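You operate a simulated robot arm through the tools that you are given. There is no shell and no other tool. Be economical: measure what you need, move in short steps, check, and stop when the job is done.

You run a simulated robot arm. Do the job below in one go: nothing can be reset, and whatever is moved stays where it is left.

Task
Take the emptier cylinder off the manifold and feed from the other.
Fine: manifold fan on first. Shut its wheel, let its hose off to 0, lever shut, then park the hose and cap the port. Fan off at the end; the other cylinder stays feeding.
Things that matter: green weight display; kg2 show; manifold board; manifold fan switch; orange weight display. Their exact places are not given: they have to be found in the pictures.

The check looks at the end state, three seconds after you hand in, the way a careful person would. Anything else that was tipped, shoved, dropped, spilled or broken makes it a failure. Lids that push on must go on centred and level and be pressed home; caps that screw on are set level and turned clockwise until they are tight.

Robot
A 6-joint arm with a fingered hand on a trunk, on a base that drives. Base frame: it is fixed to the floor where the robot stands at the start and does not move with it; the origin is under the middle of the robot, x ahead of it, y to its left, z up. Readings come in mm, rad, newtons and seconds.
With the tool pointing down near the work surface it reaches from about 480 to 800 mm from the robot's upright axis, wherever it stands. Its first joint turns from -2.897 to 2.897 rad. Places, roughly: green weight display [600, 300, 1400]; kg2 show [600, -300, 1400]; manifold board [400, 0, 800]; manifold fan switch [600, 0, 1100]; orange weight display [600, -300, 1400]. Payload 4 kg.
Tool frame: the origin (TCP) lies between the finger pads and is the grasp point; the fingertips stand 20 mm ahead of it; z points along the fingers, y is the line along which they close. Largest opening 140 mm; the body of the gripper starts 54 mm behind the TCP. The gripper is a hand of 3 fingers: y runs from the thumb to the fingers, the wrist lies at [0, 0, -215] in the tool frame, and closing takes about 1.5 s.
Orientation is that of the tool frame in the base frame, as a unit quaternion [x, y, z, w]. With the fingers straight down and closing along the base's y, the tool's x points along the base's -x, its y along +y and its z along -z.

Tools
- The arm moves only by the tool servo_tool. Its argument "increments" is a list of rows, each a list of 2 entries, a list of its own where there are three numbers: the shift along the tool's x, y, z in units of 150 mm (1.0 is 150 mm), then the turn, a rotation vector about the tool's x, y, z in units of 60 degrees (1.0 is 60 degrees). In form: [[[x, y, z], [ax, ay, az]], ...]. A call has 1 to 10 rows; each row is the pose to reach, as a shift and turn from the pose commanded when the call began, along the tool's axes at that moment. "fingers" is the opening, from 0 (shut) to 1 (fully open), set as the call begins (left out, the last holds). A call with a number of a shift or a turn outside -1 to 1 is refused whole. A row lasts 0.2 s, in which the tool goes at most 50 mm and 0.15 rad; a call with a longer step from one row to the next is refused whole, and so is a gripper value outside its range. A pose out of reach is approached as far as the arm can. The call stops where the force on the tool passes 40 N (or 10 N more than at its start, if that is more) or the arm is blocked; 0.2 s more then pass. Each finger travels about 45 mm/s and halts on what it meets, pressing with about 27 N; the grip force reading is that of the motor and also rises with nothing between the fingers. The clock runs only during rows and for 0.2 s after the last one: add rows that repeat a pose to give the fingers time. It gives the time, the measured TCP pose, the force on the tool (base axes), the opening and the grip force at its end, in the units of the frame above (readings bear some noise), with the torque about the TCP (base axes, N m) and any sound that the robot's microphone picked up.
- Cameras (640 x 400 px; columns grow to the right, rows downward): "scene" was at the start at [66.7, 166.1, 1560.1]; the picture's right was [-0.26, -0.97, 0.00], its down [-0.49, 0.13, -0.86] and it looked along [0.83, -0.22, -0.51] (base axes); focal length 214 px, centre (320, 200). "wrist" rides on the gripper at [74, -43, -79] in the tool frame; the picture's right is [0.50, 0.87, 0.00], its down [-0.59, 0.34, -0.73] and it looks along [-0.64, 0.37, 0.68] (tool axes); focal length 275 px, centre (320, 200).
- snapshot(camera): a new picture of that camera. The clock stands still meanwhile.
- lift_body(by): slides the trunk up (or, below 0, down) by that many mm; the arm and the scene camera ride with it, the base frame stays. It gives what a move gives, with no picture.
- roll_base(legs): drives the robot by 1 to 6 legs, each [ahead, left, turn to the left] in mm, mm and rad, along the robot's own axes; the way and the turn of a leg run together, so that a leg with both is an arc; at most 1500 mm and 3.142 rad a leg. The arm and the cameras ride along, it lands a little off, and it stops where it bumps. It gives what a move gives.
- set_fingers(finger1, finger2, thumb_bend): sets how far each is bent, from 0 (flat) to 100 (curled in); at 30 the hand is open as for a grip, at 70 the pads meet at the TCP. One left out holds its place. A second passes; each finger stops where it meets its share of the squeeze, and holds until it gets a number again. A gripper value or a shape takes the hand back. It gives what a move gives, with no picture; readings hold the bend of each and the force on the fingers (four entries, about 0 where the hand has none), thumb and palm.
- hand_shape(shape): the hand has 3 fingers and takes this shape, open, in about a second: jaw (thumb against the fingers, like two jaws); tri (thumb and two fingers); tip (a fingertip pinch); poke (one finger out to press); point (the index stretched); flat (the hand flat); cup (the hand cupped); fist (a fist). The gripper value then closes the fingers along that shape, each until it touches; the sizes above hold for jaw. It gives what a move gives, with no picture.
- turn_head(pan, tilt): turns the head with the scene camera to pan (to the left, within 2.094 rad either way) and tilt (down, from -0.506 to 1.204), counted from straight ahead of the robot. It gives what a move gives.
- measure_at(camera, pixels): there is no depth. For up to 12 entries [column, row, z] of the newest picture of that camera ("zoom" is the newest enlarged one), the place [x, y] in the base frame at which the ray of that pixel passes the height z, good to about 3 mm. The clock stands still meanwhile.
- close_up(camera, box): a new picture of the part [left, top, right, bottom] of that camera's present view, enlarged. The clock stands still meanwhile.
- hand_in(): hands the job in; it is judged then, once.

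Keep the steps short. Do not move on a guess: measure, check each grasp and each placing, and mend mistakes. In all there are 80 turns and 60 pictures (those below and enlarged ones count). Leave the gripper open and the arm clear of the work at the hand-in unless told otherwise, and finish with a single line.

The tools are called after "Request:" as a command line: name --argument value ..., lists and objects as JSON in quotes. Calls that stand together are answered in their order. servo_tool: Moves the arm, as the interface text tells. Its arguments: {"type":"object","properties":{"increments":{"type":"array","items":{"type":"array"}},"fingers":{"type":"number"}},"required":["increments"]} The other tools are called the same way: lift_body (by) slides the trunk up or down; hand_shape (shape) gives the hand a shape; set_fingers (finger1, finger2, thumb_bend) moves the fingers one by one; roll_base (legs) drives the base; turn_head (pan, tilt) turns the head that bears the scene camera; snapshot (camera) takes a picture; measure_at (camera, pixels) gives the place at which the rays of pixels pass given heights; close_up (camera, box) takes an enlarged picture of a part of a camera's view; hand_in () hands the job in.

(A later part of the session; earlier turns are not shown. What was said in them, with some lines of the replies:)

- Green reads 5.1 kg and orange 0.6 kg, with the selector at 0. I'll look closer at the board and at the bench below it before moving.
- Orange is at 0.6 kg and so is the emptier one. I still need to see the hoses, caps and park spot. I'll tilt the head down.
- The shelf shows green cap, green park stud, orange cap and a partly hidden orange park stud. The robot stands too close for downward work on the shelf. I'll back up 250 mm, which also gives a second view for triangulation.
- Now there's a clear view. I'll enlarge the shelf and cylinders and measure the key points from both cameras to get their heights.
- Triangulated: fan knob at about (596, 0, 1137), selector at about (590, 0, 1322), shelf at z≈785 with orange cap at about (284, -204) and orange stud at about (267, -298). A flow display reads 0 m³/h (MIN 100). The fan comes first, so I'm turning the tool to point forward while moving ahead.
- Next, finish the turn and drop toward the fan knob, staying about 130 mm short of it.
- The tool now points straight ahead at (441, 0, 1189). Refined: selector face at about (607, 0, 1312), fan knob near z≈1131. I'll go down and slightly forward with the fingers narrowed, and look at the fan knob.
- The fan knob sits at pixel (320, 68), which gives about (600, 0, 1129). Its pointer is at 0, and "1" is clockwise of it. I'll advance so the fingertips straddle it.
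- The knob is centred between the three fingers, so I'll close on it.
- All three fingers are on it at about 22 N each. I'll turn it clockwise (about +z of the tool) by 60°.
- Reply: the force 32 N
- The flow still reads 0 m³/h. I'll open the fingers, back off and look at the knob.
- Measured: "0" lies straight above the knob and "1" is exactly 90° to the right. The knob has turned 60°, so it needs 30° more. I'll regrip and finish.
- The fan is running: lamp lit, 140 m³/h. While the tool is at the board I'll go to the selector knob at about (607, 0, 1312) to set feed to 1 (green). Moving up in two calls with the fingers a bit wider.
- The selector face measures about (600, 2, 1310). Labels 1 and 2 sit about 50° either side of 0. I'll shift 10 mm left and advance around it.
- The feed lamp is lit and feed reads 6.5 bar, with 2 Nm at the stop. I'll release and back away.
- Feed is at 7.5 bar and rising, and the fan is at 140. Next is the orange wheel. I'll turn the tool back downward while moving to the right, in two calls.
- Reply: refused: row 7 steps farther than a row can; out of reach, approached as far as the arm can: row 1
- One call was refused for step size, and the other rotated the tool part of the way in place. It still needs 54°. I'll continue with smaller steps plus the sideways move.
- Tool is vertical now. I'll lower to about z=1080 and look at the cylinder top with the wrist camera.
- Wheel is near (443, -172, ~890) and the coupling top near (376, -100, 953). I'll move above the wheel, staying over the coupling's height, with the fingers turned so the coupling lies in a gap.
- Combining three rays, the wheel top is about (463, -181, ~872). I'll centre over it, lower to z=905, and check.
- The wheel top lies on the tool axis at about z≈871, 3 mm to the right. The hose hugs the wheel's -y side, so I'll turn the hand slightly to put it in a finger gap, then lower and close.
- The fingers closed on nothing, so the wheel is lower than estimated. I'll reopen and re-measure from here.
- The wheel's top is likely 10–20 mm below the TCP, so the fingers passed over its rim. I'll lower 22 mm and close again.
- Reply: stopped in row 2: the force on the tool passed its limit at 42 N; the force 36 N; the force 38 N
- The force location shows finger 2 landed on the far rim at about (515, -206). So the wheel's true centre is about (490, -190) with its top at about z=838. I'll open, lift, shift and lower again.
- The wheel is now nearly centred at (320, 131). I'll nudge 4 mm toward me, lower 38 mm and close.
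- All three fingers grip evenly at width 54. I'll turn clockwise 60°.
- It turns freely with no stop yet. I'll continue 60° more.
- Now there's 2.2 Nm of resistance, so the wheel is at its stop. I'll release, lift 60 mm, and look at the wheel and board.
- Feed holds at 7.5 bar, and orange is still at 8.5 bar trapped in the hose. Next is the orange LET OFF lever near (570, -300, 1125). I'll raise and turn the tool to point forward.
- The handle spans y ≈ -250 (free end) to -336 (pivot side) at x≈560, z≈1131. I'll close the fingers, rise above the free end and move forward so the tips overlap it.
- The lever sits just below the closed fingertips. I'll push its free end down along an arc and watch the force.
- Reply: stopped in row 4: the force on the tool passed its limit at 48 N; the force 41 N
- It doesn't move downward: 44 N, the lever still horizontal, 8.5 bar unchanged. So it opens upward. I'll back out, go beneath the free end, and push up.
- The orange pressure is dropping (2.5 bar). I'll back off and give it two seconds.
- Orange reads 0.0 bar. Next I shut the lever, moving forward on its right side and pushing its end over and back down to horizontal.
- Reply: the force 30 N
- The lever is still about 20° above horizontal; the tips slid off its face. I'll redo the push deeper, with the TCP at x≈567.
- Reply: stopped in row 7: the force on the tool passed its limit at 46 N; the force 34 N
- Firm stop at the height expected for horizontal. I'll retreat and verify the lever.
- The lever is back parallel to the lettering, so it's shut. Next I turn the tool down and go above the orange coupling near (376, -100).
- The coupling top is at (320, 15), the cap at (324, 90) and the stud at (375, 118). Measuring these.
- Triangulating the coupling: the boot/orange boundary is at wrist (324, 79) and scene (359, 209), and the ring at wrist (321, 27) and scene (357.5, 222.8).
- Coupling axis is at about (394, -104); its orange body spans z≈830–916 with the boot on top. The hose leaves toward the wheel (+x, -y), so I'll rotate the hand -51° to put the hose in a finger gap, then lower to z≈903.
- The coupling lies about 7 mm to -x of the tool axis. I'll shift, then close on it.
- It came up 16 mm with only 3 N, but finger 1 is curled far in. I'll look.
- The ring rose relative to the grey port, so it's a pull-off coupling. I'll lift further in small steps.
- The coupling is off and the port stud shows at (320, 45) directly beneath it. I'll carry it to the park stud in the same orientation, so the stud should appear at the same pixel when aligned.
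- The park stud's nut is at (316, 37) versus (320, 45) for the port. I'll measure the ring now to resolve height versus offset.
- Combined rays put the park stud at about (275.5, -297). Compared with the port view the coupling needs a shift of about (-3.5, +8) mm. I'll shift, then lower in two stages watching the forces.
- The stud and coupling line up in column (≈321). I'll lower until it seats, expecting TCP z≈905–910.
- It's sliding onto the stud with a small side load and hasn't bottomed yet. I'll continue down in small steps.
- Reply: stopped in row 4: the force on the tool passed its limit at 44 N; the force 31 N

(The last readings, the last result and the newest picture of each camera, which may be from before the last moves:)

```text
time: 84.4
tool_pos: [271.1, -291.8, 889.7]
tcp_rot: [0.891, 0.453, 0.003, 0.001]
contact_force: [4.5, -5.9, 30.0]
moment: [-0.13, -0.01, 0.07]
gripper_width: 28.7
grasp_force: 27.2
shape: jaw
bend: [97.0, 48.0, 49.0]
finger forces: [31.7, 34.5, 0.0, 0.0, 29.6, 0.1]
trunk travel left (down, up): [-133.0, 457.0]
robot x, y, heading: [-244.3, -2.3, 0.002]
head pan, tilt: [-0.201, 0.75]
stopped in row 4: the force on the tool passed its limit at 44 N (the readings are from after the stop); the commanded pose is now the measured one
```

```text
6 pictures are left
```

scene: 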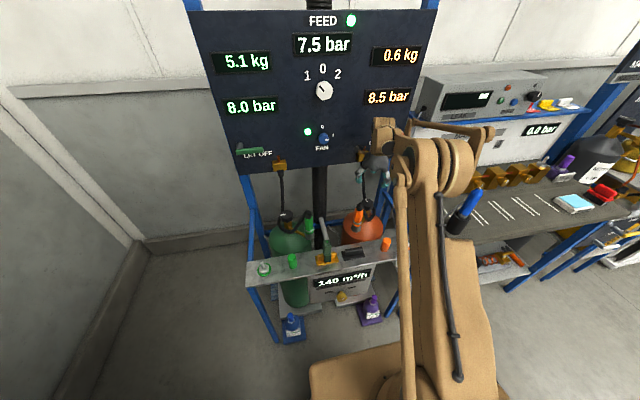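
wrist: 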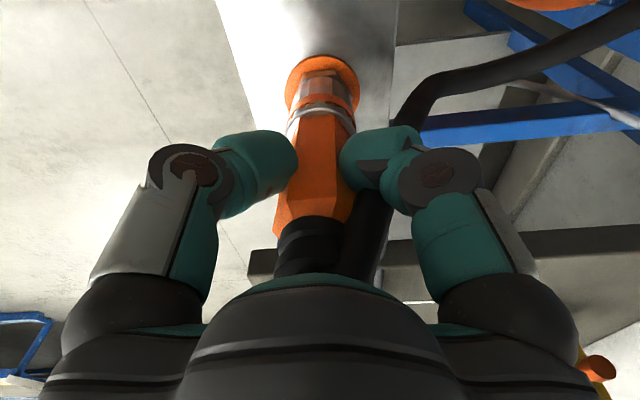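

Coupling is seated at 44 N, upright on its ring. I'll open, wait, and lift clear.

Request:
servo_tool --increments '[[[0, 0, 0], [0, 0, 0]], [[0, 0, 0], [0, 0, 0]], [[0, 0, 0], [0, 0, 0]], [[0, 0, 0], [0, 0, 0]], [[0, 0, 0], [0, 0, 0]], [[0, 0, 0], [0, 0, 0]], [[0, 0, -0.2], [0, 0, 0]], [[0, 0, -0.45], [0, 0, 0]], [[0, 0, -0.7], [0, 0, 0]], [[0, 0, -1.0], [0, 0, 0]]]' --fingers 0.6

Request:
servo_tool --increments '[[[0.15, 0, 0], [0, 0, 0]], [[0.3, -0.2, 0], [0, 0, 0]], [[0.5, -0.35, 0], [0, 0, 0]], [[0.58, -0.4, 0], [0, 0, 0]]]'

Request:
snapshot --camera "wrist"

```text
time: 86.6
tool_pos: [274.0, -291.6, 1037.7]
tcp_rot: [0.892, 0.453, 0.004, 0.0]
contact_force: [0.7, 0.7, -0.7]
moment: [0.03, -0.01, -0.03]
gripper_width: 83.5
grasp_force: 0.0
shape: jaw
bend: [30.0, 30.0, 29.0]
finger forces: [0.1, 0.1, 0.0, 0.0, 0.0, 0.0]
trunk travel left (down, up): [-133.0, 457.0]
robot x, y, heading: [-242.1, 0.6, -0.007]
head pan, tilt: [-0.201, 0.75]
```

```text
time: 87.6
tool_pos: [274.8, -185.6, 1038.4]
tcp_rot: [0.892, 0.452, 0.003, 0.001]
contact_force: [0.2, 0.0, 0.6]
moment: [0.0, 0.0, 0.0]
gripper_width: 83.8
grasp_force: 0.0
shape: jaw
bend: [30.0, 30.0, 29.0]
finger forces: [0.0, 0.0, 0.0, 0.0, 0.0, 0.1]
trunk travel left (down, up): [-133.0, 457.0]
robot x, y, heading: [-242.5, -1.2, 0.0]
head pan, tilt: [-0.201, 0.75]
```

```text
5 pictures are left
```

wrist: 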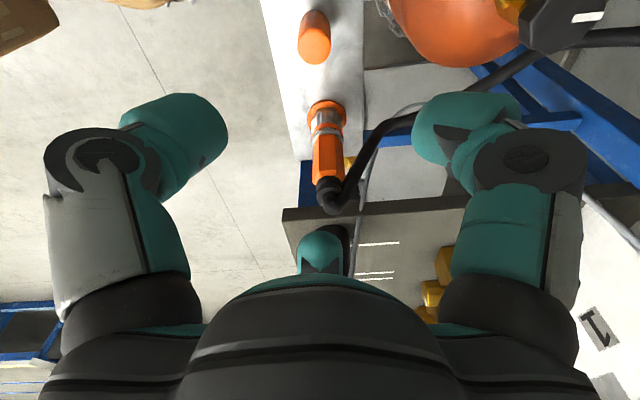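

The coupling stands parked on its stud. Cap is at about (269, -194), top z≈837. I'll rotate the hand so no finger points at the parked coupling, and lower to z≈900 above the cap.

Request:
servo_tool --increments '[[[-0.03, 0, 0.1], [0, 0, -0.14]], [[-0.065, 0.007, 0.2], [0, 0, -0.28]], [[-0.065, 0.007, 0.3], [0, 0, -0.42]], [[-0.065, 0.007, 0.45], [0, 0, -0.56]], [[-0.065, 0.007, 0.6], [0, 0, -0.7]], [[-0.065, 0.007, 0.75], [0, 0, -0.84]], [[-0.065, 0.007, 0.9], [0, 0, -0.85]]]' --fingers 0.5

Request:
snapshot --camera "wrist"

```text
time: 89.2
tool_pos: [271.5, -193.7, 903.9]
tcp_rot: [0.609, 0.793, 0.003, 0.003]
contact_force: [1.6, -0.2, 0.0]
moment: [0.01, -0.01, -0.02]
gripper_width: 70.5
grasp_force: 0.1
shape: jaw
bend: [34.0, 34.0, 33.0]
finger forces: [0.1, 0.0, 0.0, 0.0, 0.0, 0.0]
trunk travel left (down, up): [-133.0, 457.0]
robot x, y, heading: [-243.5, -0.0, 0.003]
head pan, tilt: [-0.201, 0.75]
```

```text
4 pictures are left
```

wrist: 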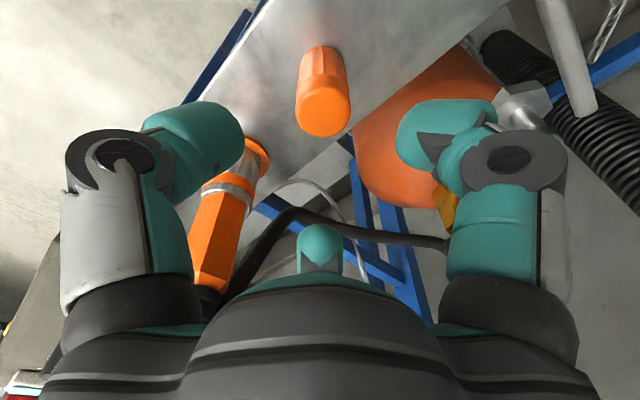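

The cap is centred at (323, 113). I'll lower to z≈828 and close on it.

Request:
servo_tool --increments '[[[0.017, 0.004, 0.1], [0, 0, 0]], [[0.017, 0.004, 0.2], [0, 0, 0]], [[0.017, 0.004, 0.3], [0, 0, 0]], [[0.017, 0.004, 0.4], [0, 0, 0]], [[0.017, 0.004, 0.507], [0, 0, 0]]]'

Request:
servo_tool --increments '[[[0, 0, 0], [0, 0, 0]], [[0, 0, 0], [0, 0, 0]], [[0, 0, 0], [0, 0, 0]], [[0, 0, 0], [0, 0, 0]], [[0, 0, 0], [0, 0, 0]]]' --fingers 0

```text
time: 90.4
tool_pos: [269.9, -191.9, 825.2]
tcp_rot: [0.611, 0.792, 0.003, 0.002]
contact_force: [-0.1, -0.3, 0.4]
moment: [-0.04, -0.01, -0.02]
gripper_width: 70.4
grasp_force: 0.1
shape: jaw
bend: [34.0, 34.0, 33.0]
finger forces: [0.0, 0.0, 0.0, 0.0, 0.1, 0.1]
trunk travel left (down, up): [-133.0, 457.0]
robot x, y, heading: [-242.2, -0.8, -0.0]
head pan, tilt: [-0.201, 0.75]
```

```text
time: 91.6
tool_pos: [268.8, -192.3, 826.1]
tcp_rot: [0.609, 0.793, 0.003, 0.002]
contact_force: [0.4, 0.1, 0.7]
moment: [-0.01, 0.03, 0.0]
gripper_width: 25.9
grasp_force: 27.5
shape: jaw
bend: [97.0, 50.0, 50.0]
finger forces: [22.7, 22.6, 0.0, 0.1, 23.1, 0.0]
trunk travel left (down, up): [-133.0, 457.0]
robot x, y, heading: [-245.1, 2.3, 0.002]
head pan, tilt: [-0.201, 0.75]
```

Cap is gripped (width 26). I'll lift 110 mm, carry it over the port near (391, -104), and look.

Request:
servo_tool --increments '[[[0, 0, -0.15], [0, 0, 0]], [[0, 0, -0.35], [0, 0, 0]], [[0, 0, -0.55], [0, 0, 0]], [[0, 0, -0.733], [0, 0, 0]], [[0.08, 0.2, -0.733], [0, 0, 0]], [[0.16, 0.4, -0.733], [0, 0, 0]], [[0.24, 0.6, -0.733], [0, 0, 0]], [[0.31, 0.8, -0.733], [0, 0, 0]], [[0.356, 0.938, -0.733], [0, 0, 0]], [[0.356, 0.938, -0.733], [0, 0, 0]]]'

Request:
snapshot --camera "wrist"

```text
time: 93.8
tool_pos: [391.2, -102.9, 938.9]
tcp_rot: [0.61, 0.792, 0.003, 0.002]
contact_force: [0.8, -0.2, -0.1]
moment: [0.02, 0.01, -0.02]
gripper_width: 25.8
grasp_force: 27.0
shape: jaw
bend: [97.0, 97.0, 50.0]
finger forces: [22.6, 22.7, 0.1, 0.0, 23.1, 0.0]
trunk travel left (down, up): [-133.0, 457.0]
robot x, y, heading: [-242.8, 0.2, 0.001]
head pan, tilt: [-0.201, 0.75]
```

```text
3 pictures are left
```

wrist: 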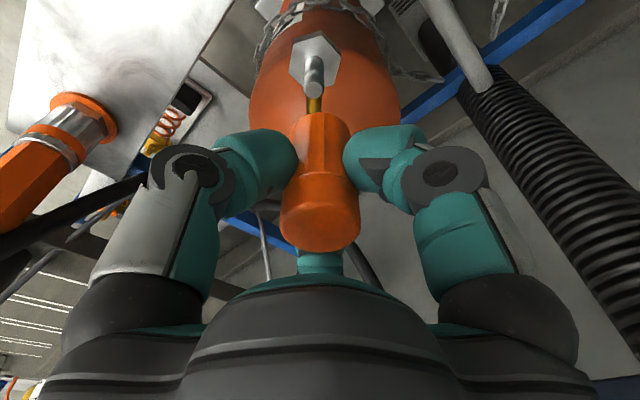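

The cap hangs level and on the tool axis. Combining both views puts the port at about (388.5, -104.5). I'll shift (-3, -2) mm and lower gently.

Request:
servo_tool --increments '[[[-0.009, -0.025, 0], [0, 0, 0]], [[-0.009, -0.025, 0.1], [0, 0, 0]], [[-0.009, -0.025, 0.2], [0, 0, 0]], [[-0.009, -0.025, 0.3], [0, 0, 0]], [[-0.009, -0.025, 0.36], [0, 0, 0]], [[-0.009, -0.025, 0.42], [0, 0, 0]]]'

```text
time: 95.2
tool_pos: [388.1, -104.7, 876.1]
tcp_rot: [0.61, 0.793, 0.003, 0.002]
contact_force: [-0.8, 1.1, -0.2]
moment: [0.03, 0.01, 0.0]
gripper_width: 26.1
grasp_force: 27.0
shape: jaw
bend: [97.0, 97.0, 50.0]
finger forces: [22.9, 22.4, 0.1, 0.0, 23.4, 0.0]
trunk travel left (down, up): [-133.0, 457.0]
robot x, y, heading: [-241.9, 1.6, 0.004]
head pan, tilt: [-0.201, 0.75]
```

No contact force yet. Continuing down.

Request:
servo_tool --increments '[[[0, 0, 0.05], [0, 0, 0]], [[0, 0, 0.1], [0, 0, 0]], [[0, 0, 0.15], [0, 0, 0]], [[0, 0, 0.2], [0, 0, 0]], [[0, 0, 0.24], [0, 0, 0]], [[0, 0, 0.28], [0, 0, 0]], [[0, 0, 0.31], [0, 0, 0]]]'

```text
time: 96.4
tool_pos: [388.4, -104.7, 844.5]
tcp_rot: [0.609, 0.793, 0.003, 0.004]
contact_force: [1.0, 0.1, 35.9]
moment: [-0.01, 0.12, 0.07]
gripper_width: 28.5
grasp_force: 27.1
shape: jaw
bend: [99.0, 99.0, 50.0]
finger forces: [31.0, 31.0, 0.0, 0.0, 35.6, 0.0]
trunk travel left (down, up): [-133.0, 457.0]
robot x, y, heading: [-241.1, -3.0, 0.002]
head pan, tilt: [-0.201, 0.75]
stopped in row 6: the force on the tool passed its limit at 47 N (the readings are from after the stop); the commanded pose is now the measured one
```

Contact at TCP z≈844 with no side load, so it's seated straight. I'll turn it clockwise 60° in case it screws, and watch height and torque.

Request:
servo_tool --increments '[[[0, 0, 0], [0, 0, 0.1]], [[0, 0, 0], [0, 0, 0.2]], [[0, 0, 0], [0, 0, 0.3]], [[0, 0, 0], [0, 0, 0.4]], [[0, 0, 0], [0, 0, 0.5]], [[0, 0, 0], [0, 0, 0.6]], [[0, 0, 0], [0, 0, 0.7]], [[0, 0, 0], [0, 0, 0.8]], [[0, 0, 0], [0, 0, 0.9]], [[0, 0, 0], [0, 0, 1.0]]]'

```text
time: 98.6
tool_pos: [388.0, -105.3, 844.0]
tcp_rot: [0.924, 0.381, 0.005, 0.002]
contact_force: [-4.6, 0.2, 32.7]
moment: [0.02, 0.12, 0.23]
gripper_width: 28.7
grasp_force: 27.4
shape: jaw
bend: [99.0, 99.0, 50.0]
finger forces: [31.7, 33.2, 0.0, 0.0, 36.4, 0.1]
trunk travel left (down, up): [-133.0, 457.0]
robot x, y, heading: [-243.0, 0.6, -0.002]
head pan, tilt: [-0.201, 0.75]
```

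Torque is only 0.23 Nm with no change in height. I'll turn another 60° to see whether it tightens.

Request:
servo_tool --increments '[[[0, 0, 0], [0, 0, 0.1]], [[0, 0, 0], [0, 0, 0.2]], [[0, 0, 0], [0, 0, 0.3]], [[0, 0, 0], [0, 0, 0.4]], [[0, 0, 0], [0, 0, 0.5]], [[0, 0, 0], [0, 0, 0.6]], [[0, 0, 0], [0, 0, 0.7]], [[0, 0, 0], [0, 0, 0.8]], [[0, 0, 0], [0, 0, 0.9]], [[0, 0, 0], [0, 0, 1.0]]]'

Request:
snapshot --camera "wrist"

```text
time: 100.8
tool_pos: [389.5, -106.7, 843.2]
tcp_rot: [0.991, -0.134, 0.006, -0.001]
contact_force: [-5.6, 1.0, 21.8]
moment: [0.03, 0.06, 0.12]
gripper_width: 28.4
grasp_force: 26.7
shape: jaw
bend: [99.0, 99.0, 50.0]
finger forces: [30.0, 31.9, 0.1, 0.0, 31.1, 0.0]
trunk travel left (down, up): [-133.0, 457.0]
robot x, y, heading: [-238.3, -2.9, -0.001]
head pan, tilt: [-0.201, 0.75]
```

```text
2 pictures are left
```

wrist: 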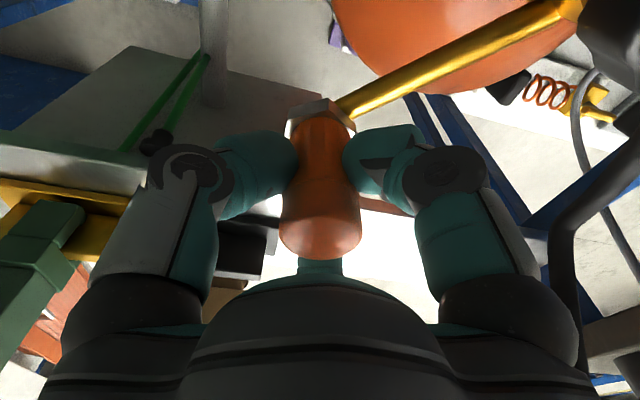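

The cap sits flush on the port nut and turns freely, so it's a push-on. I'll press it down once more to confirm it's home.

Request:
servo_tool --increments '[[[0, 0, 0.01], [0, 0, 0]], [[0, 0, 0.02], [0, 0, 0]], [[0, 0, 0.03], [0, 0, 0]], [[0, 0, 0.05], [0, 0, 0]], [[0, 0, 0.08], [0, 0, 0]]]'

Request:
servo_tool --increments '[[[0, 0, 0.02], [0, 0, 0]], [[0, 0, 0.04], [0, 0, 0]], [[0, 0, 0.07], [0, 0, 0]], [[0, 0, 0.1], [0, 0, 0]]]'

```text
time: 101.3
tool_pos: [389.5, -104.5, 842.8]
tcp_rot: [0.991, -0.132, 0.005, -0.001]
contact_force: [-2.0, 0.7, 33.1]
moment: [0.04, 0.07, 0.15]
gripper_width: 28.6
grasp_force: 26.6
shape: jaw
bend: [99.0, 99.0, 50.0]
finger forces: [31.8, 33.1, 0.0, 0.0, 32.7, 0.0]
trunk travel left (down, up): [-133.0, 457.0]
robot x, y, heading: [-242.6, -0.1, -0.002]
head pan, tilt: [-0.201, 0.75]
stopped in row 2: the force on the tool passed its limit at 43 N (the readings are from after the stop); the commanded pose is now the measured one
```

```text
time: 101.7
tool_pos: [388.3, -105.2, 842.5]
tcp_rot: [0.991, -0.132, 0.006, -0.001]
contact_force: [-2.7, 0.8, 34.4]
moment: [0.02, 0.02, 0.14]
gripper_width: 28.4
grasp_force: 26.4
shape: jaw
bend: [99.0, 99.0, 50.0]
finger forces: [31.8, 33.4, 0.0, 0.0, 33.0, 0.1]
trunk travel left (down, up): [-133.0, 457.0]
robot x, y, heading: [-243.6, -1.2, -0.001]
head pan, tilt: [-0.201, 0.75]
stopped in row 1: the force on the tool passed its limit at 46 N (the readings are from after the stop); the commanded pose is now the measured one
```

The height crept down slightly, so it might be a fine thread. To be certain I'll regrip with the hand wound back 180° and turn clockwise another 180° while reading the torque.

Request:
servo_tool --increments '[[[0, 0, 0], [0, 0, 0]], [[0, 0, 0], [0, 0, 0]], [[0, 0, 0], [0, 0, 0]], [[0, 0, 0], [0, 0, 0]], [[0, 0, 0], [0, 0, 0]], [[0, 0, 0], [0, 0, 0]], [[0, 0, 0], [0, 0, 0]]]' --fingers 0.5

Request:
servo_tool --increments '[[[0, 0, 0], [0, 0, -0.125]], [[0, 0, 0], [0, 0, -0.25]], [[0, 0, 0], [0, 0, -0.375]], [[0, 0, 0], [0, 0, -0.5]], [[0, 0, 0], [0, 0, -0.625]], [[0, 0, 0], [0, 0, -0.75]], [[0, 0, 0], [0, 0, -0.875]], [[0, 0, 0], [0, 0, -1.0]]]'

Request:
servo_tool --increments '[[[0, 0, 0], [0, 0, -0.125]], [[0, 0, 0], [0, 0, -0.25]], [[0, 0, 0], [0, 0, -0.375]], [[0, 0, 0], [0, 0, -0.5]], [[0, 0, 0], [0, 0, -0.625]], [[0, 0, 0], [0, 0, -0.75]], [[0, 0, 0], [0, 0, -0.875]], [[0, 0, 0], [0, 0, -1.0]]]'

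Request:
servo_tool --increments '[[[0, 0, 0], [0, 0, -0.125]], [[0, 0, 0], [0, 0, -0.25]], [[0, 0, 0], [0, 0, -0.375]], [[0, 0, 0], [0, 0, -0.5]], [[0, 0, 0], [0, 0, -0.625]], [[0, 0, 0], [0, 0, -0.75]], [[0, 0, 0], [0, 0, -0.875]], [[0, 0, 0], [0, 0, -1.0]]]'

Request:
servo_tool --increments '[[[0, 0, 0], [0, 0, 0]], [[0, 0, 0], [0, 0, 0]], [[0, 0, 0], [0, 0, 0]], [[0, 0, 0], [0, 0, 0]], [[0, 0, 0], [0, 0, 0]], [[0, 0, 0], [0, 0, 0]]]' --fingers 0

Request:
servo_tool --increments '[[[0, 0, 0], [0, 0, 0.1]], [[0, 0, 0], [0, 0, 0.2]], [[0, 0, 0], [0, 0, 0.3]], [[0, 0, 0], [0, 0, 0.4]], [[0, 0, 0], [0, 0, 0.5]], [[0, 0, 0], [0, 0, 0.6]], [[0, 0, 0], [0, 0, 0.7]], [[0, 0, 0], [0, 0, 0.8]], [[0, 0, 0], [0, 0, 0.9]], [[0, 0, 0], [0, 0, 1.0]]]'

Request:
servo_tool --increments '[[[0, 0, 0], [0, 0, 0.1]], [[0, 0, 0], [0, 0, 0.2]], [[0, 0, 0], [0, 0, 0.3]], [[0, 0, 0], [0, 0, 0.4]], [[0, 0, 0], [0, 0, 0.5]], [[0, 0, 0], [0, 0, 0.6]], [[0, 0, 0], [0, 0, 0.7]], [[0, 0, 0], [0, 0, 0.8]], [[0, 0, 0], [0, 0, 0.9]], [[0, 0, 0], [0, 0, 1.0]]]'

Request:
servo_tool --increments '[[[0, 0, 0], [0, 0, 0.1]], [[0, 0, 0], [0, 0, 0.2]], [[0, 0, 0], [0, 0, 0.3]], [[0, 0, 0], [0, 0, 0.4]], [[0, 0, 0], [0, 0, 0.5]], [[0, 0, 0], [0, 0, 0.6]], [[0, 0, 0], [0, 0, 0.7]], [[0, 0, 0], [0, 0, 0.8]], [[0, 0, 0], [0, 0, 0.9]], [[0, 0, 0], [0, 0, 1.0]]]'

```text
time: 103.3
tool_pos: [391.4, -106.5, 839.5]
tcp_rot: [0.991, -0.133, 0.004, -0.001]
contact_force: [0.9, -0.3, -0.1]
moment: [0.0, -0.01, -0.01]
gripper_width: 69.6
grasp_force: 0.1
shape: jaw
bend: [34.0, 34.0, 33.0]
finger forces: [0.1, 0.0, 0.1, 0.0, 0.1, 0.0]
trunk travel left (down, up): [-133.0, 457.0]
robot x, y, heading: [-243.9, 0.8, 0.001]
head pan, tilt: [-0.201, 0.75]
```

```text
time: 105.1
tool_pos: [390.8, -106.6, 840.0]
tcp_rot: [0.924, 0.383, 0.004, 0.002]
contact_force: [-0.2, 0.7, 1.1]
moment: [0.01, 0.05, 0.02]
gripper_width: 69.6
grasp_force: 0.0
shape: jaw
bend: [34.0, 34.0, 33.0]
finger forces: [0.0, 0.1, 0.0, 0.1, 0.0, 0.1]
trunk travel left (down, up): [-133.0, 457.0]
robot x, y, heading: [-241.1, -1.4, 0.006]
head pan, tilt: [-0.201, 0.75]
```

```text
time: 106.9
tool_pos: [391.3, -105.0, 839.6]
tcp_rot: [0.609, 0.794, 0.003, 0.003]
contact_force: [0.0, -0.3, -0.4]
moment: [-0.01, -0.02, 0.0]
gripper_width: 69.9
grasp_force: 0.0
shape: jaw
bend: [34.0, 34.0, 33.0]
finger forces: [0.0, 0.0, 0.1, 0.0, 0.0, 0.1]
trunk travel left (down, up): [-133.0, 457.0]
robot x, y, heading: [-240.6, 1.4, -0.001]
head pan, tilt: [-0.201, 0.75]
```

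```text
time: 108.7
tool_pos: [392.6, -105.3, 839.0]
tcp_rot: [0.13, 0.992, 0.002, 0.005]
contact_force: [0.2, -0.3, 0.1]
moment: [0.01, -0.02, 0.0]
gripper_width: 69.4
grasp_force: 0.2
shape: jaw
bend: [34.0, 34.0, 33.0]
finger forces: [0.0, 0.1, 0.0, 0.1, 0.0, 0.0]
trunk travel left (down, up): [-133.0, 457.0]
robot x, y, heading: [-242.6, -1.7, 0.002]
head pan, tilt: [-0.201, 0.75]
```

```text
time: 110.1
tool_pos: [392.6, -106.7, 839.2]
tcp_rot: [0.132, 0.991, 0.0, 0.004]
contact_force: [-1.4, -0.3, 0.2]
moment: [-0.06, 0.02, 0.03]
gripper_width: 24.9
grasp_force: 26.7
shape: jaw
bend: [48.0, 95.0, 51.0]
finger forces: [23.1, 22.5, 0.0, 0.0, 24.3, 0.1]
trunk travel left (down, up): [-133.0, 457.0]
robot x, y, heading: [-241.0, -1.0, 0.002]
head pan, tilt: [-0.201, 0.75]
```

```text
time: 112.3
tool_pos: [390.3, -106.8, 840.1]
tcp_rot: [0.61, 0.792, 0.003, 0.004]
contact_force: [-17.1, -13.2, -0.8]
moment: [-0.23, 0.29, 0.08]
gripper_width: 25.1
grasp_force: 27.5
shape: jaw
bend: [48.0, 95.0, 50.0]
finger forces: [21.5, 22.0, 0.0, 0.0, 32.2, 0.0]
trunk travel left (down, up): [-133.0, 457.0]
robot x, y, heading: [-241.6, -1.9, -0.004]
head pan, tilt: [-0.201, 0.75]
```

```text
time: 114.5
tool_pos: [387.4, -106.8, 841.6]
tcp_rot: [0.925, 0.381, 0.005, 0.002]
contact_force: [-27.3, -12.1, -5.4]
moment: [-0.16, 0.42, 0.09]
gripper_width: 25.3
grasp_force: 27.3
shape: jaw
bend: [49.0, 95.0, 50.0]
finger forces: [18.9, 27.9, 0.1, 0.0, 29.5, 0.0]
trunk travel left (down, up): [-133.0, 457.0]
robot x, y, heading: [-243.0, 2.9, -0.002]
head pan, tilt: [-0.201, 0.75]
```

```text
time: 116.7
tool_pos: [389.1, -105.9, 841.9]
tcp_rot: [0.991, -0.132, 0.005, -0.001]
contact_force: [-34.5, 4.1, -3.7]
moment: [0.08, 0.5, 0.06]
gripper_width: 25.1
grasp_force: 27.4
shape: jaw
bend: [99.0, 95.0, 50.0]
finger forces: [18.0, 31.0, 0.0, 0.1, 25.3, 0.1]
trunk travel left (down, up): [-133.0, 457.0]
robot x, y, heading: [-241.3, -2.1, 0.002]
head pan, tilt: [-0.201, 0.75]
```

There's no tightening after 300° in all (under 0.1 Nm), so it's a push-on cap on its stud. I'll release, press once from straight above with closed fingers, then lift clear.

Request:
servo_tool --increments '[[[0, 0, 0], [0, 0, 0]], [[0, 0, 0], [0, 0, 0]], [[0, 0, 0], [0, 0, 0]], [[0, 0, 0], [0, 0, 0]], [[0, 0, 0], [0, 0, 0]], [[0, 0, 0], [0, 0, 0]], [[0, 0, 0], [0, 0, 0]], [[0, 0, -0.2], [0, 0, 0]], [[0, 0, -0.4], [0, 0, 0]], [[0, 0, -0.6], [0, 0, 0]]]' --fingers 0.5

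Request:
servo_tool --increments '[[[0, 0, 0], [0, 0, 0]], [[0, 0, 0], [0, 0, 0]], [[0, 0, 0], [0, 0, 0]], [[0, 0, 0], [0, 0, 0]], [[0, 0, 0], [0, 0, 0]], [[0, 0, 0.1], [0, 0, 0]], [[0, 0, 0.2], [0, 0, 0]], [[0, 0, 0.25], [0, 0, 0]], [[0, 0, 0.3], [0, 0, 0]], [[0, 0, 0.35], [0, 0, 0]]]' --fingers 0

Request:
servo_tool --increments '[[[0, 0, 0.03], [0, 0, 0]], [[0, 0, 0.06], [0, 0, 0]], [[0, 0, 0.09], [0, 0, 0]], [[0, 0, 0.12], [0, 0, 0]]]'

```text
time: 118.9
tool_pos: [391.0, -108.7, 929.7]
tcp_rot: [0.991, -0.131, 0.004, 0.0]
contact_force: [0.4, -0.1, 0.8]
moment: [0.02, 0.01, 0.01]
gripper_width: 69.8
grasp_force: 0.1
shape: jaw
bend: [34.0, 34.0, 33.0]
finger forces: [0.1, 0.0, 0.0, 0.1, 0.1, 0.1]
trunk travel left (down, up): [-133.0, 457.0]
robot x, y, heading: [-239.5, -4.3, 0.001]
head pan, tilt: [-0.201, 0.75]
```

```text
time: 121.0
tool_pos: [388.0, -106.2, 884.1]
tcp_rot: [0.991, -0.131, 0.007, -0.001]
contact_force: [-2.3, 0.4, 29.5]
moment: [-0.01, 0.17, 0.02]
gripper_width: 0.1
grasp_force: 27.2
shape: jaw
bend: [73.0, 72.0, 70.0]
finger forces: [0.0, 0.1, 0.0, 0.1, 0.0, 0.0]
trunk travel left (down, up): [-133.0, 457.0]
robot x, y, heading: [-241.7, 0.4, -0.002]
head pan, tilt: [-0.201, 0.75]
stopped in row 10: the force on the tool passed its limit at 54 N (the readings are from after the stop); the commanded pose is now the measured one
```

```text
time: 121.3
tool_pos: [389.3, -106.0, 882.8]
tcp_rot: [0.991, -0.132, 0.007, 0.001]
contact_force: [-2.1, 0.2, 27.6]
moment: [0.01, 0.19, 0.0]
gripper_width: 0.0
grasp_force: 26.6
shape: jaw
bend: [73.0, 72.0, 70.0]
finger forces: [0.1, 0.1, 0.0, 0.0, 0.1, 0.1]
trunk travel left (down, up): [-133.0, 457.0]
robot x, y, heading: [-242.1, -1.5, 0.004]
head pan, tilt: [-0.201, 0.75]
stopped in row 1: the force on the tool passed its limit at 48 N (the readings are from after the stop); the commanded pose is now the measured one
```

Pressed to 54 N, so the cap is home. Next is fan off: lift, unwind, and turn the tool forward toward the fan knob at (597, 0, 1129).

Request:
servo_tool --increments '[[[0, 0, -0.15], [0, 0, 0]], [[0, 0, -0.4], [0, 0, -0.08]], [[0, 0, -0.7], [0, 0, -0.16]], [[0, 0, -1.0], [0, 0, -0.25]]]' --fingers 0.5

Request:
servo_tool --increments '[[[0, -0.05, -0.15], [0, 0.05, 0]], [[0.04, -0.1, -0.3], [0, 0.15, 0]], [[0.08, -0.15, -0.45], [0, 0.27, 0]], [[0.13, -0.2, -0.55], [0, 0.4, 0]], [[0.18, -0.25, -0.64], [0, 0.52, 0]], [[0.23, -0.3, -0.64], [0, 0.65, 0]], [[0.28, -0.35, -0.64], [0, 0.78, 0]], [[0.33, -0.4, -0.64], [0, 0.9, 0]]]'

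Request:
servo_tool --increments '[[[0, -0.06, 0], [0, 0.12, 0]], [[0, -0.12, 0], [0, 0.24, 0]], [[0, -0.18, 0], [0, 0.36, 0]], [[0, -0.24, 0], [0, 0.48, 0]], [[0, -0.307, 0], [0, 0.6, 0]], [[0, -0.307, 0], [0, 0.6, 0]]]'

```text
time: 122.3
tool_pos: [389.7, -107.0, 1031.4]
tcp_rot: [1.0, -0.002, 0.006, 0.0]
contact_force: [-0.9, -0.7, 0.6]
moment: [0.0, 0.02, 0.02]
gripper_width: 69.6
grasp_force: 0.0
shape: jaw
bend: [34.0, 34.0, 33.0]
finger forces: [0.0, 0.0, 0.0, 0.0, 0.1, 0.0]
trunk travel left (down, up): [-133.0, 457.0]
robot x, y, heading: [-243.1, -0.8, -0.004]
head pan, tilt: [-0.201, 0.75]
```

```text
time: 124.1
tool_pos: [439.0, -46.2, 1130.3]
tcp_rot: [0.888, -0.002, 0.46, 0.002]
contact_force: [-0.2, 0.0, -1.0]
moment: [0.0, -0.01, 0.02]
gripper_width: 69.8
grasp_force: 0.0
shape: jaw
bend: [34.0, 34.0, 33.0]
finger forces: [0.0, 0.0, 0.1, 0.0, 0.0, 0.0]
trunk travel left (down, up): [-133.0, 457.0]
robot x, y, heading: [-242.9, -0.1, 0.002]
head pan, tilt: [-0.201, 0.75]
```

```text
time: 125.5
tool_pos: [437.6, -0.5, 1128.7]
tcp_rot: [0.701, -0.001, 0.713, 0.002]
contact_force: [0.0, 0.3, 0.3]
moment: [0.0, 0.02, -0.03]
gripper_width: 69.8
grasp_force: 0.0
shape: jaw
bend: [34.0, 34.0, 33.0]
finger forces: [0.0, 0.0, 0.0, 0.1, 0.0, 0.0]
trunk travel left (down, up): [-133.0, 457.0]
robot x, y, heading: [-244.9, -4.0, 0.003]
head pan, tilt: [-0.201, 0.75]
```

Aligned in front of the fan knob. I'll narrow the opening, advance to x≈594, close, and turn back counter-clockwise 90°.

Request:
servo_tool --increments '[[[-0.004, 0, 0.2], [0, -0.016, 0]], [[-0.008, 0, 0.4], [0, -0.016, 0]], [[-0.01, 0, 0.6], [0, -0.016, 0]], [[-0.014, 0, 0.8], [0, -0.016, 0]], [[-0.018, 0, 0.95], [0, -0.016, 0]], [[-0.018, 0, 1.0], [0, -0.016, 0]]]' --fingers 0.4

Request:
servo_tool --increments '[[[0, 0, 0.045], [0, 0, 0]], [[0, 0, 0.045], [0, 0, 0]]]'

Request:
servo_tool --increments '[[[0, 0, 0], [0, 0, 0]], [[0, 0, 0], [0, 0, 0]], [[0, 0, 0], [0, 0, 0]], [[0, 0, 0], [0, 0, 0]], [[0, 0, 0], [0, 0, 0]]]' --fingers 0

```text
time: 126.9
tool_pos: [587.7, -0.1, 1126.9]
tcp_rot: [0.709, 0.0, 0.705, 0.001]
contact_force: [0.8, 0.3, -0.1]
moment: [-0.01, -0.02, 0.0]
gripper_width: 56.7
grasp_force: 0.1
shape: jaw
bend: [38.0, 38.0, 37.0]
finger forces: [0.0, 0.0, 0.0, 0.0, 0.0, 0.1]
trunk travel left (down, up): [-133.0, 457.0]
robot x, y, heading: [-245.3, -1.2, -0.001]
head pan, tilt: [-0.201, 0.75]
```

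```text
time: 127.5
tool_pos: [595.6, -0.7, 1127.7]
tcp_rot: [0.709, 0.0, 0.705, 0.001]
contact_force: [-0.2, 0.2, -0.1]
moment: [0.0, 0.01, 0.03]
gripper_width: 56.4
grasp_force: 0.0
shape: jaw
bend: [38.0, 38.0, 37.0]
finger forces: [0.0, 0.1, 0.1, 0.0, 0.1, 0.1]
trunk travel left (down, up): [-133.0, 457.0]
robot x, y, heading: [-243.9, 3.3, -0.003]
head pan, tilt: [-0.201, 0.75]
```

```text
time: 128.7
tool_pos: [594.9, 0.6, 1126.4]
tcp_rot: [0.71, 0.0, 0.705, 0.001]
contact_force: [4.4, -0.2, -1.1]
moment: [0.04, -0.08, 0.05]
gripper_width: 36.2
grasp_force: 26.4
shape: jaw
bend: [44.0, 48.0, 45.0]
finger forces: [23.2, 21.1, 0.0, 0.0, 23.4, 0.1]
trunk travel left (down, up): [-133.0, 457.0]
robot x, y, heading: [-243.7, 2.5, 0.0]
head pan, tilt: [-0.201, 0.75]
```

The knob is gripped (36 mm, all fingers). Turning counter-clockwise 90°, then release, back off and look.

Request:
servo_tool --increments '[[[0, 0, 0], [0, 0, -0.1]], [[0, 0, 0], [0, 0, -0.2]], [[0, 0, 0], [0, 0, -0.3]], [[0, 0, 0], [0, 0, -0.4]], [[0, 0, 0], [0, 0, -0.5]], [[0, 0, 0], [0, 0, -0.6]], [[0, 0, 0], [0, 0, -0.7]], [[0, 0, 0], [0, 0, -0.8]], [[0, 0, 0], [0, 0, -0.9]], [[0, 0, 0], [0, 0, -1.0]]]'

Request:
servo_tool --increments '[[[0, 0, 0], [0, 0, -0.1]], [[0, 0, 0], [0, 0, -0.2]], [[0, 0, 0], [0, 0, -0.3]], [[0, 0, 0], [0, 0, -0.4]], [[0, 0, 0], [0, 0, -0.54]]]'

Request:
servo_tool --increments '[[[0, 0, 0], [0, 0, 0]], [[0, 0, 0], [0, 0, 0]], [[0, 0, 0], [0, 0, 0]], [[0, 0, 0], [0, 0, 0]], [[0, 0, -0.15], [0, 0, 0]], [[0, 0, -0.4], [0, 0, 0]], [[0, 0, -0.7], [0, 0, 0]], [[0, 0, -1.0], [0, 0, 0]]]' --fingers 0.45

Request:
snapshot --camera "scene"

```text
time: 130.9
tool_pos: [594.3, -2.8, 1128.0]
tcp_rot: [0.615, 0.355, 0.609, 0.354]
contact_force: [5.9, -13.3, 6.5]
moment: [0.04, -0.09, -0.15]
gripper_width: 35.9
grasp_force: 26.8
shape: jaw
bend: [44.0, 48.0, 45.0]
finger forces: [26.5, 24.2, 0.0, 0.0, 22.9, 0.0]
trunk travel left (down, up): [-133.0, 457.0]
robot x, y, heading: [-245.0, -3.5, -0.001]
head pan, tilt: [-0.201, 0.75]
```

```text
time: 132.1
tool_pos: [594.8, -2.6, 1127.2]
tcp_rot: [0.491, 0.511, 0.487, 0.511]
contact_force: [13.7, -10.4, 20.5]
moment: [0.18, -0.42, -0.11]
gripper_width: 34.8
grasp_force: 27.0
shape: jaw
bend: [44.0, 47.0, 47.0]
finger forces: [21.0, 27.6, 0.1, 0.0, 16.0, 0.1]
trunk travel left (down, up): [-133.0, 457.0]
robot x, y, heading: [-242.5, 0.2, 0.0]
head pan, tilt: [-0.201, 0.75]
```

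```text
time: 133.9
tool_pos: [445.1, -2.5, 1130.3]
tcp_rot: [0.491, 0.51, 0.488, 0.51]
contact_force: [0.0, 0.3, 0.2]
moment: [0.01, 0.04, -0.01]
gripper_width: 63.0
grasp_force: 0.0
shape: jaw
bend: [36.0, 36.0, 35.0]
finger forces: [0.0, 0.0, 0.1, 0.0, 0.0, 0.1]
trunk travel left (down, up): [-133.0, 457.0]
robot x, y, heading: [-238.8, 0.2, 0.0]
head pan, tilt: [-0.201, 0.75]
```

```text
1 pictures are left
```

scene: 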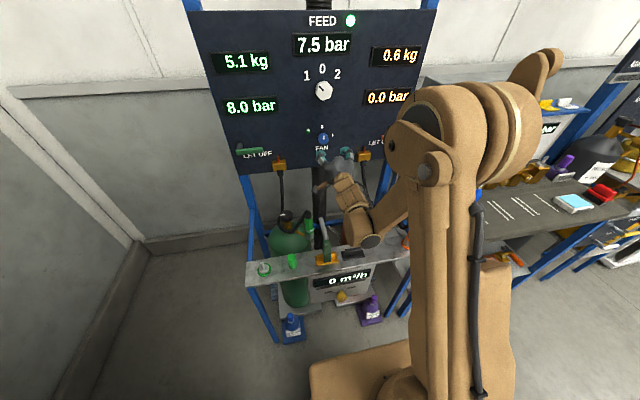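

The fan is off: lamp dark, 0 m³/h. Feed is 7.5 bar lit, green 8.0, orange 0.0. I'll raise the arm clear with the gripper open and use the last picture to check the cap and parked hose.

Request:
servo_tool --increments '[[[0, 0.2, -0.1], [0, 0, 0]], [[0, 0.45, -0.2], [0, 0, 0]], [[0, 0.7, -0.3], [0, 0, 0]], [[0, 0.95, -0.4], [0, 0, 0]], [[0, 0.95, -0.4], [0, 0, 0]]]' --fingers 1

Request:
turn_head --pan -0.25 --tilt 0.75

Request:
close_up --camera "scene" --box '[240, 170, 440, 295]'

```text
time: 135.1
tool_pos: [387.6, 6.4, 1272.0]
tcp_rot: [0.491, 0.511, 0.487, 0.51]
contact_force: [-0.1, -0.2, 0.2]
moment: [0.01, -0.02, -0.03]
gripper_width: 139.7
grasp_force: 0.1
shape: jaw
bend: [30.0, 30.0, 30.0]
finger forces: [0.0, 0.1, 0.1, 0.0, 0.0, 0.0]
trunk travel left (down, up): [-133.0, 457.0]
robot x, y, heading: [-241.3, -1.9, -0.002]
head pan, tilt: [-0.201, 0.75]
```

```text
time: 135.8
tool_pos: [386.8, 6.1, 1271.0]
tcp_rot: [0.492, 0.51, 0.488, 0.51]
contact_force: [0.2, -0.6, 0.4]
moment: [-0.01, 0.0, 0.04]
gripper_width: 139.9
grasp_force: 0.1
shape: jaw
bend: [30.0, 30.0, 30.0]
finger forces: [0.0, 0.1, 0.1, 0.1, 0.0, 0.1]
trunk travel left (down, up): [-133.0, 457.0]
robot x, y, heading: [-242.0, -1.5, -0.0]
head pan, tilt: [-0.25, 0.75]
```

```text
3.20 times, centred on (340, 232) of scene
```

zoom: 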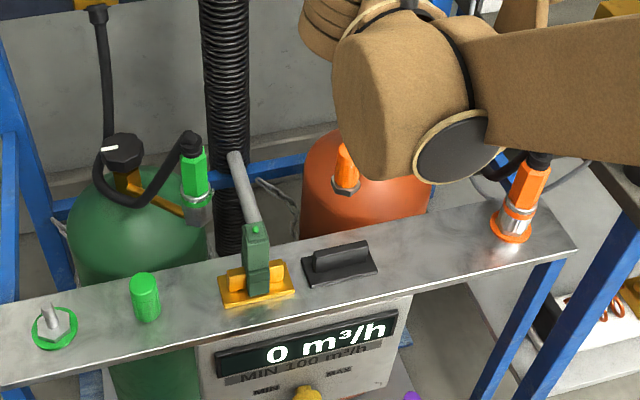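

The cap sits upright and flush on the orange port, the hose is parked on its orange stud, and the fan reads 0. All of the steps are done, so I'm handing in.

Request:
hand_in

```text
The job is handed in.
```

The orange cylinder (0.6 kg) is off the manifold with its wheel shut, hose at 0 bar and parked, lever shut and port capped; green is feeding at 7.5 bar and the fan is off.
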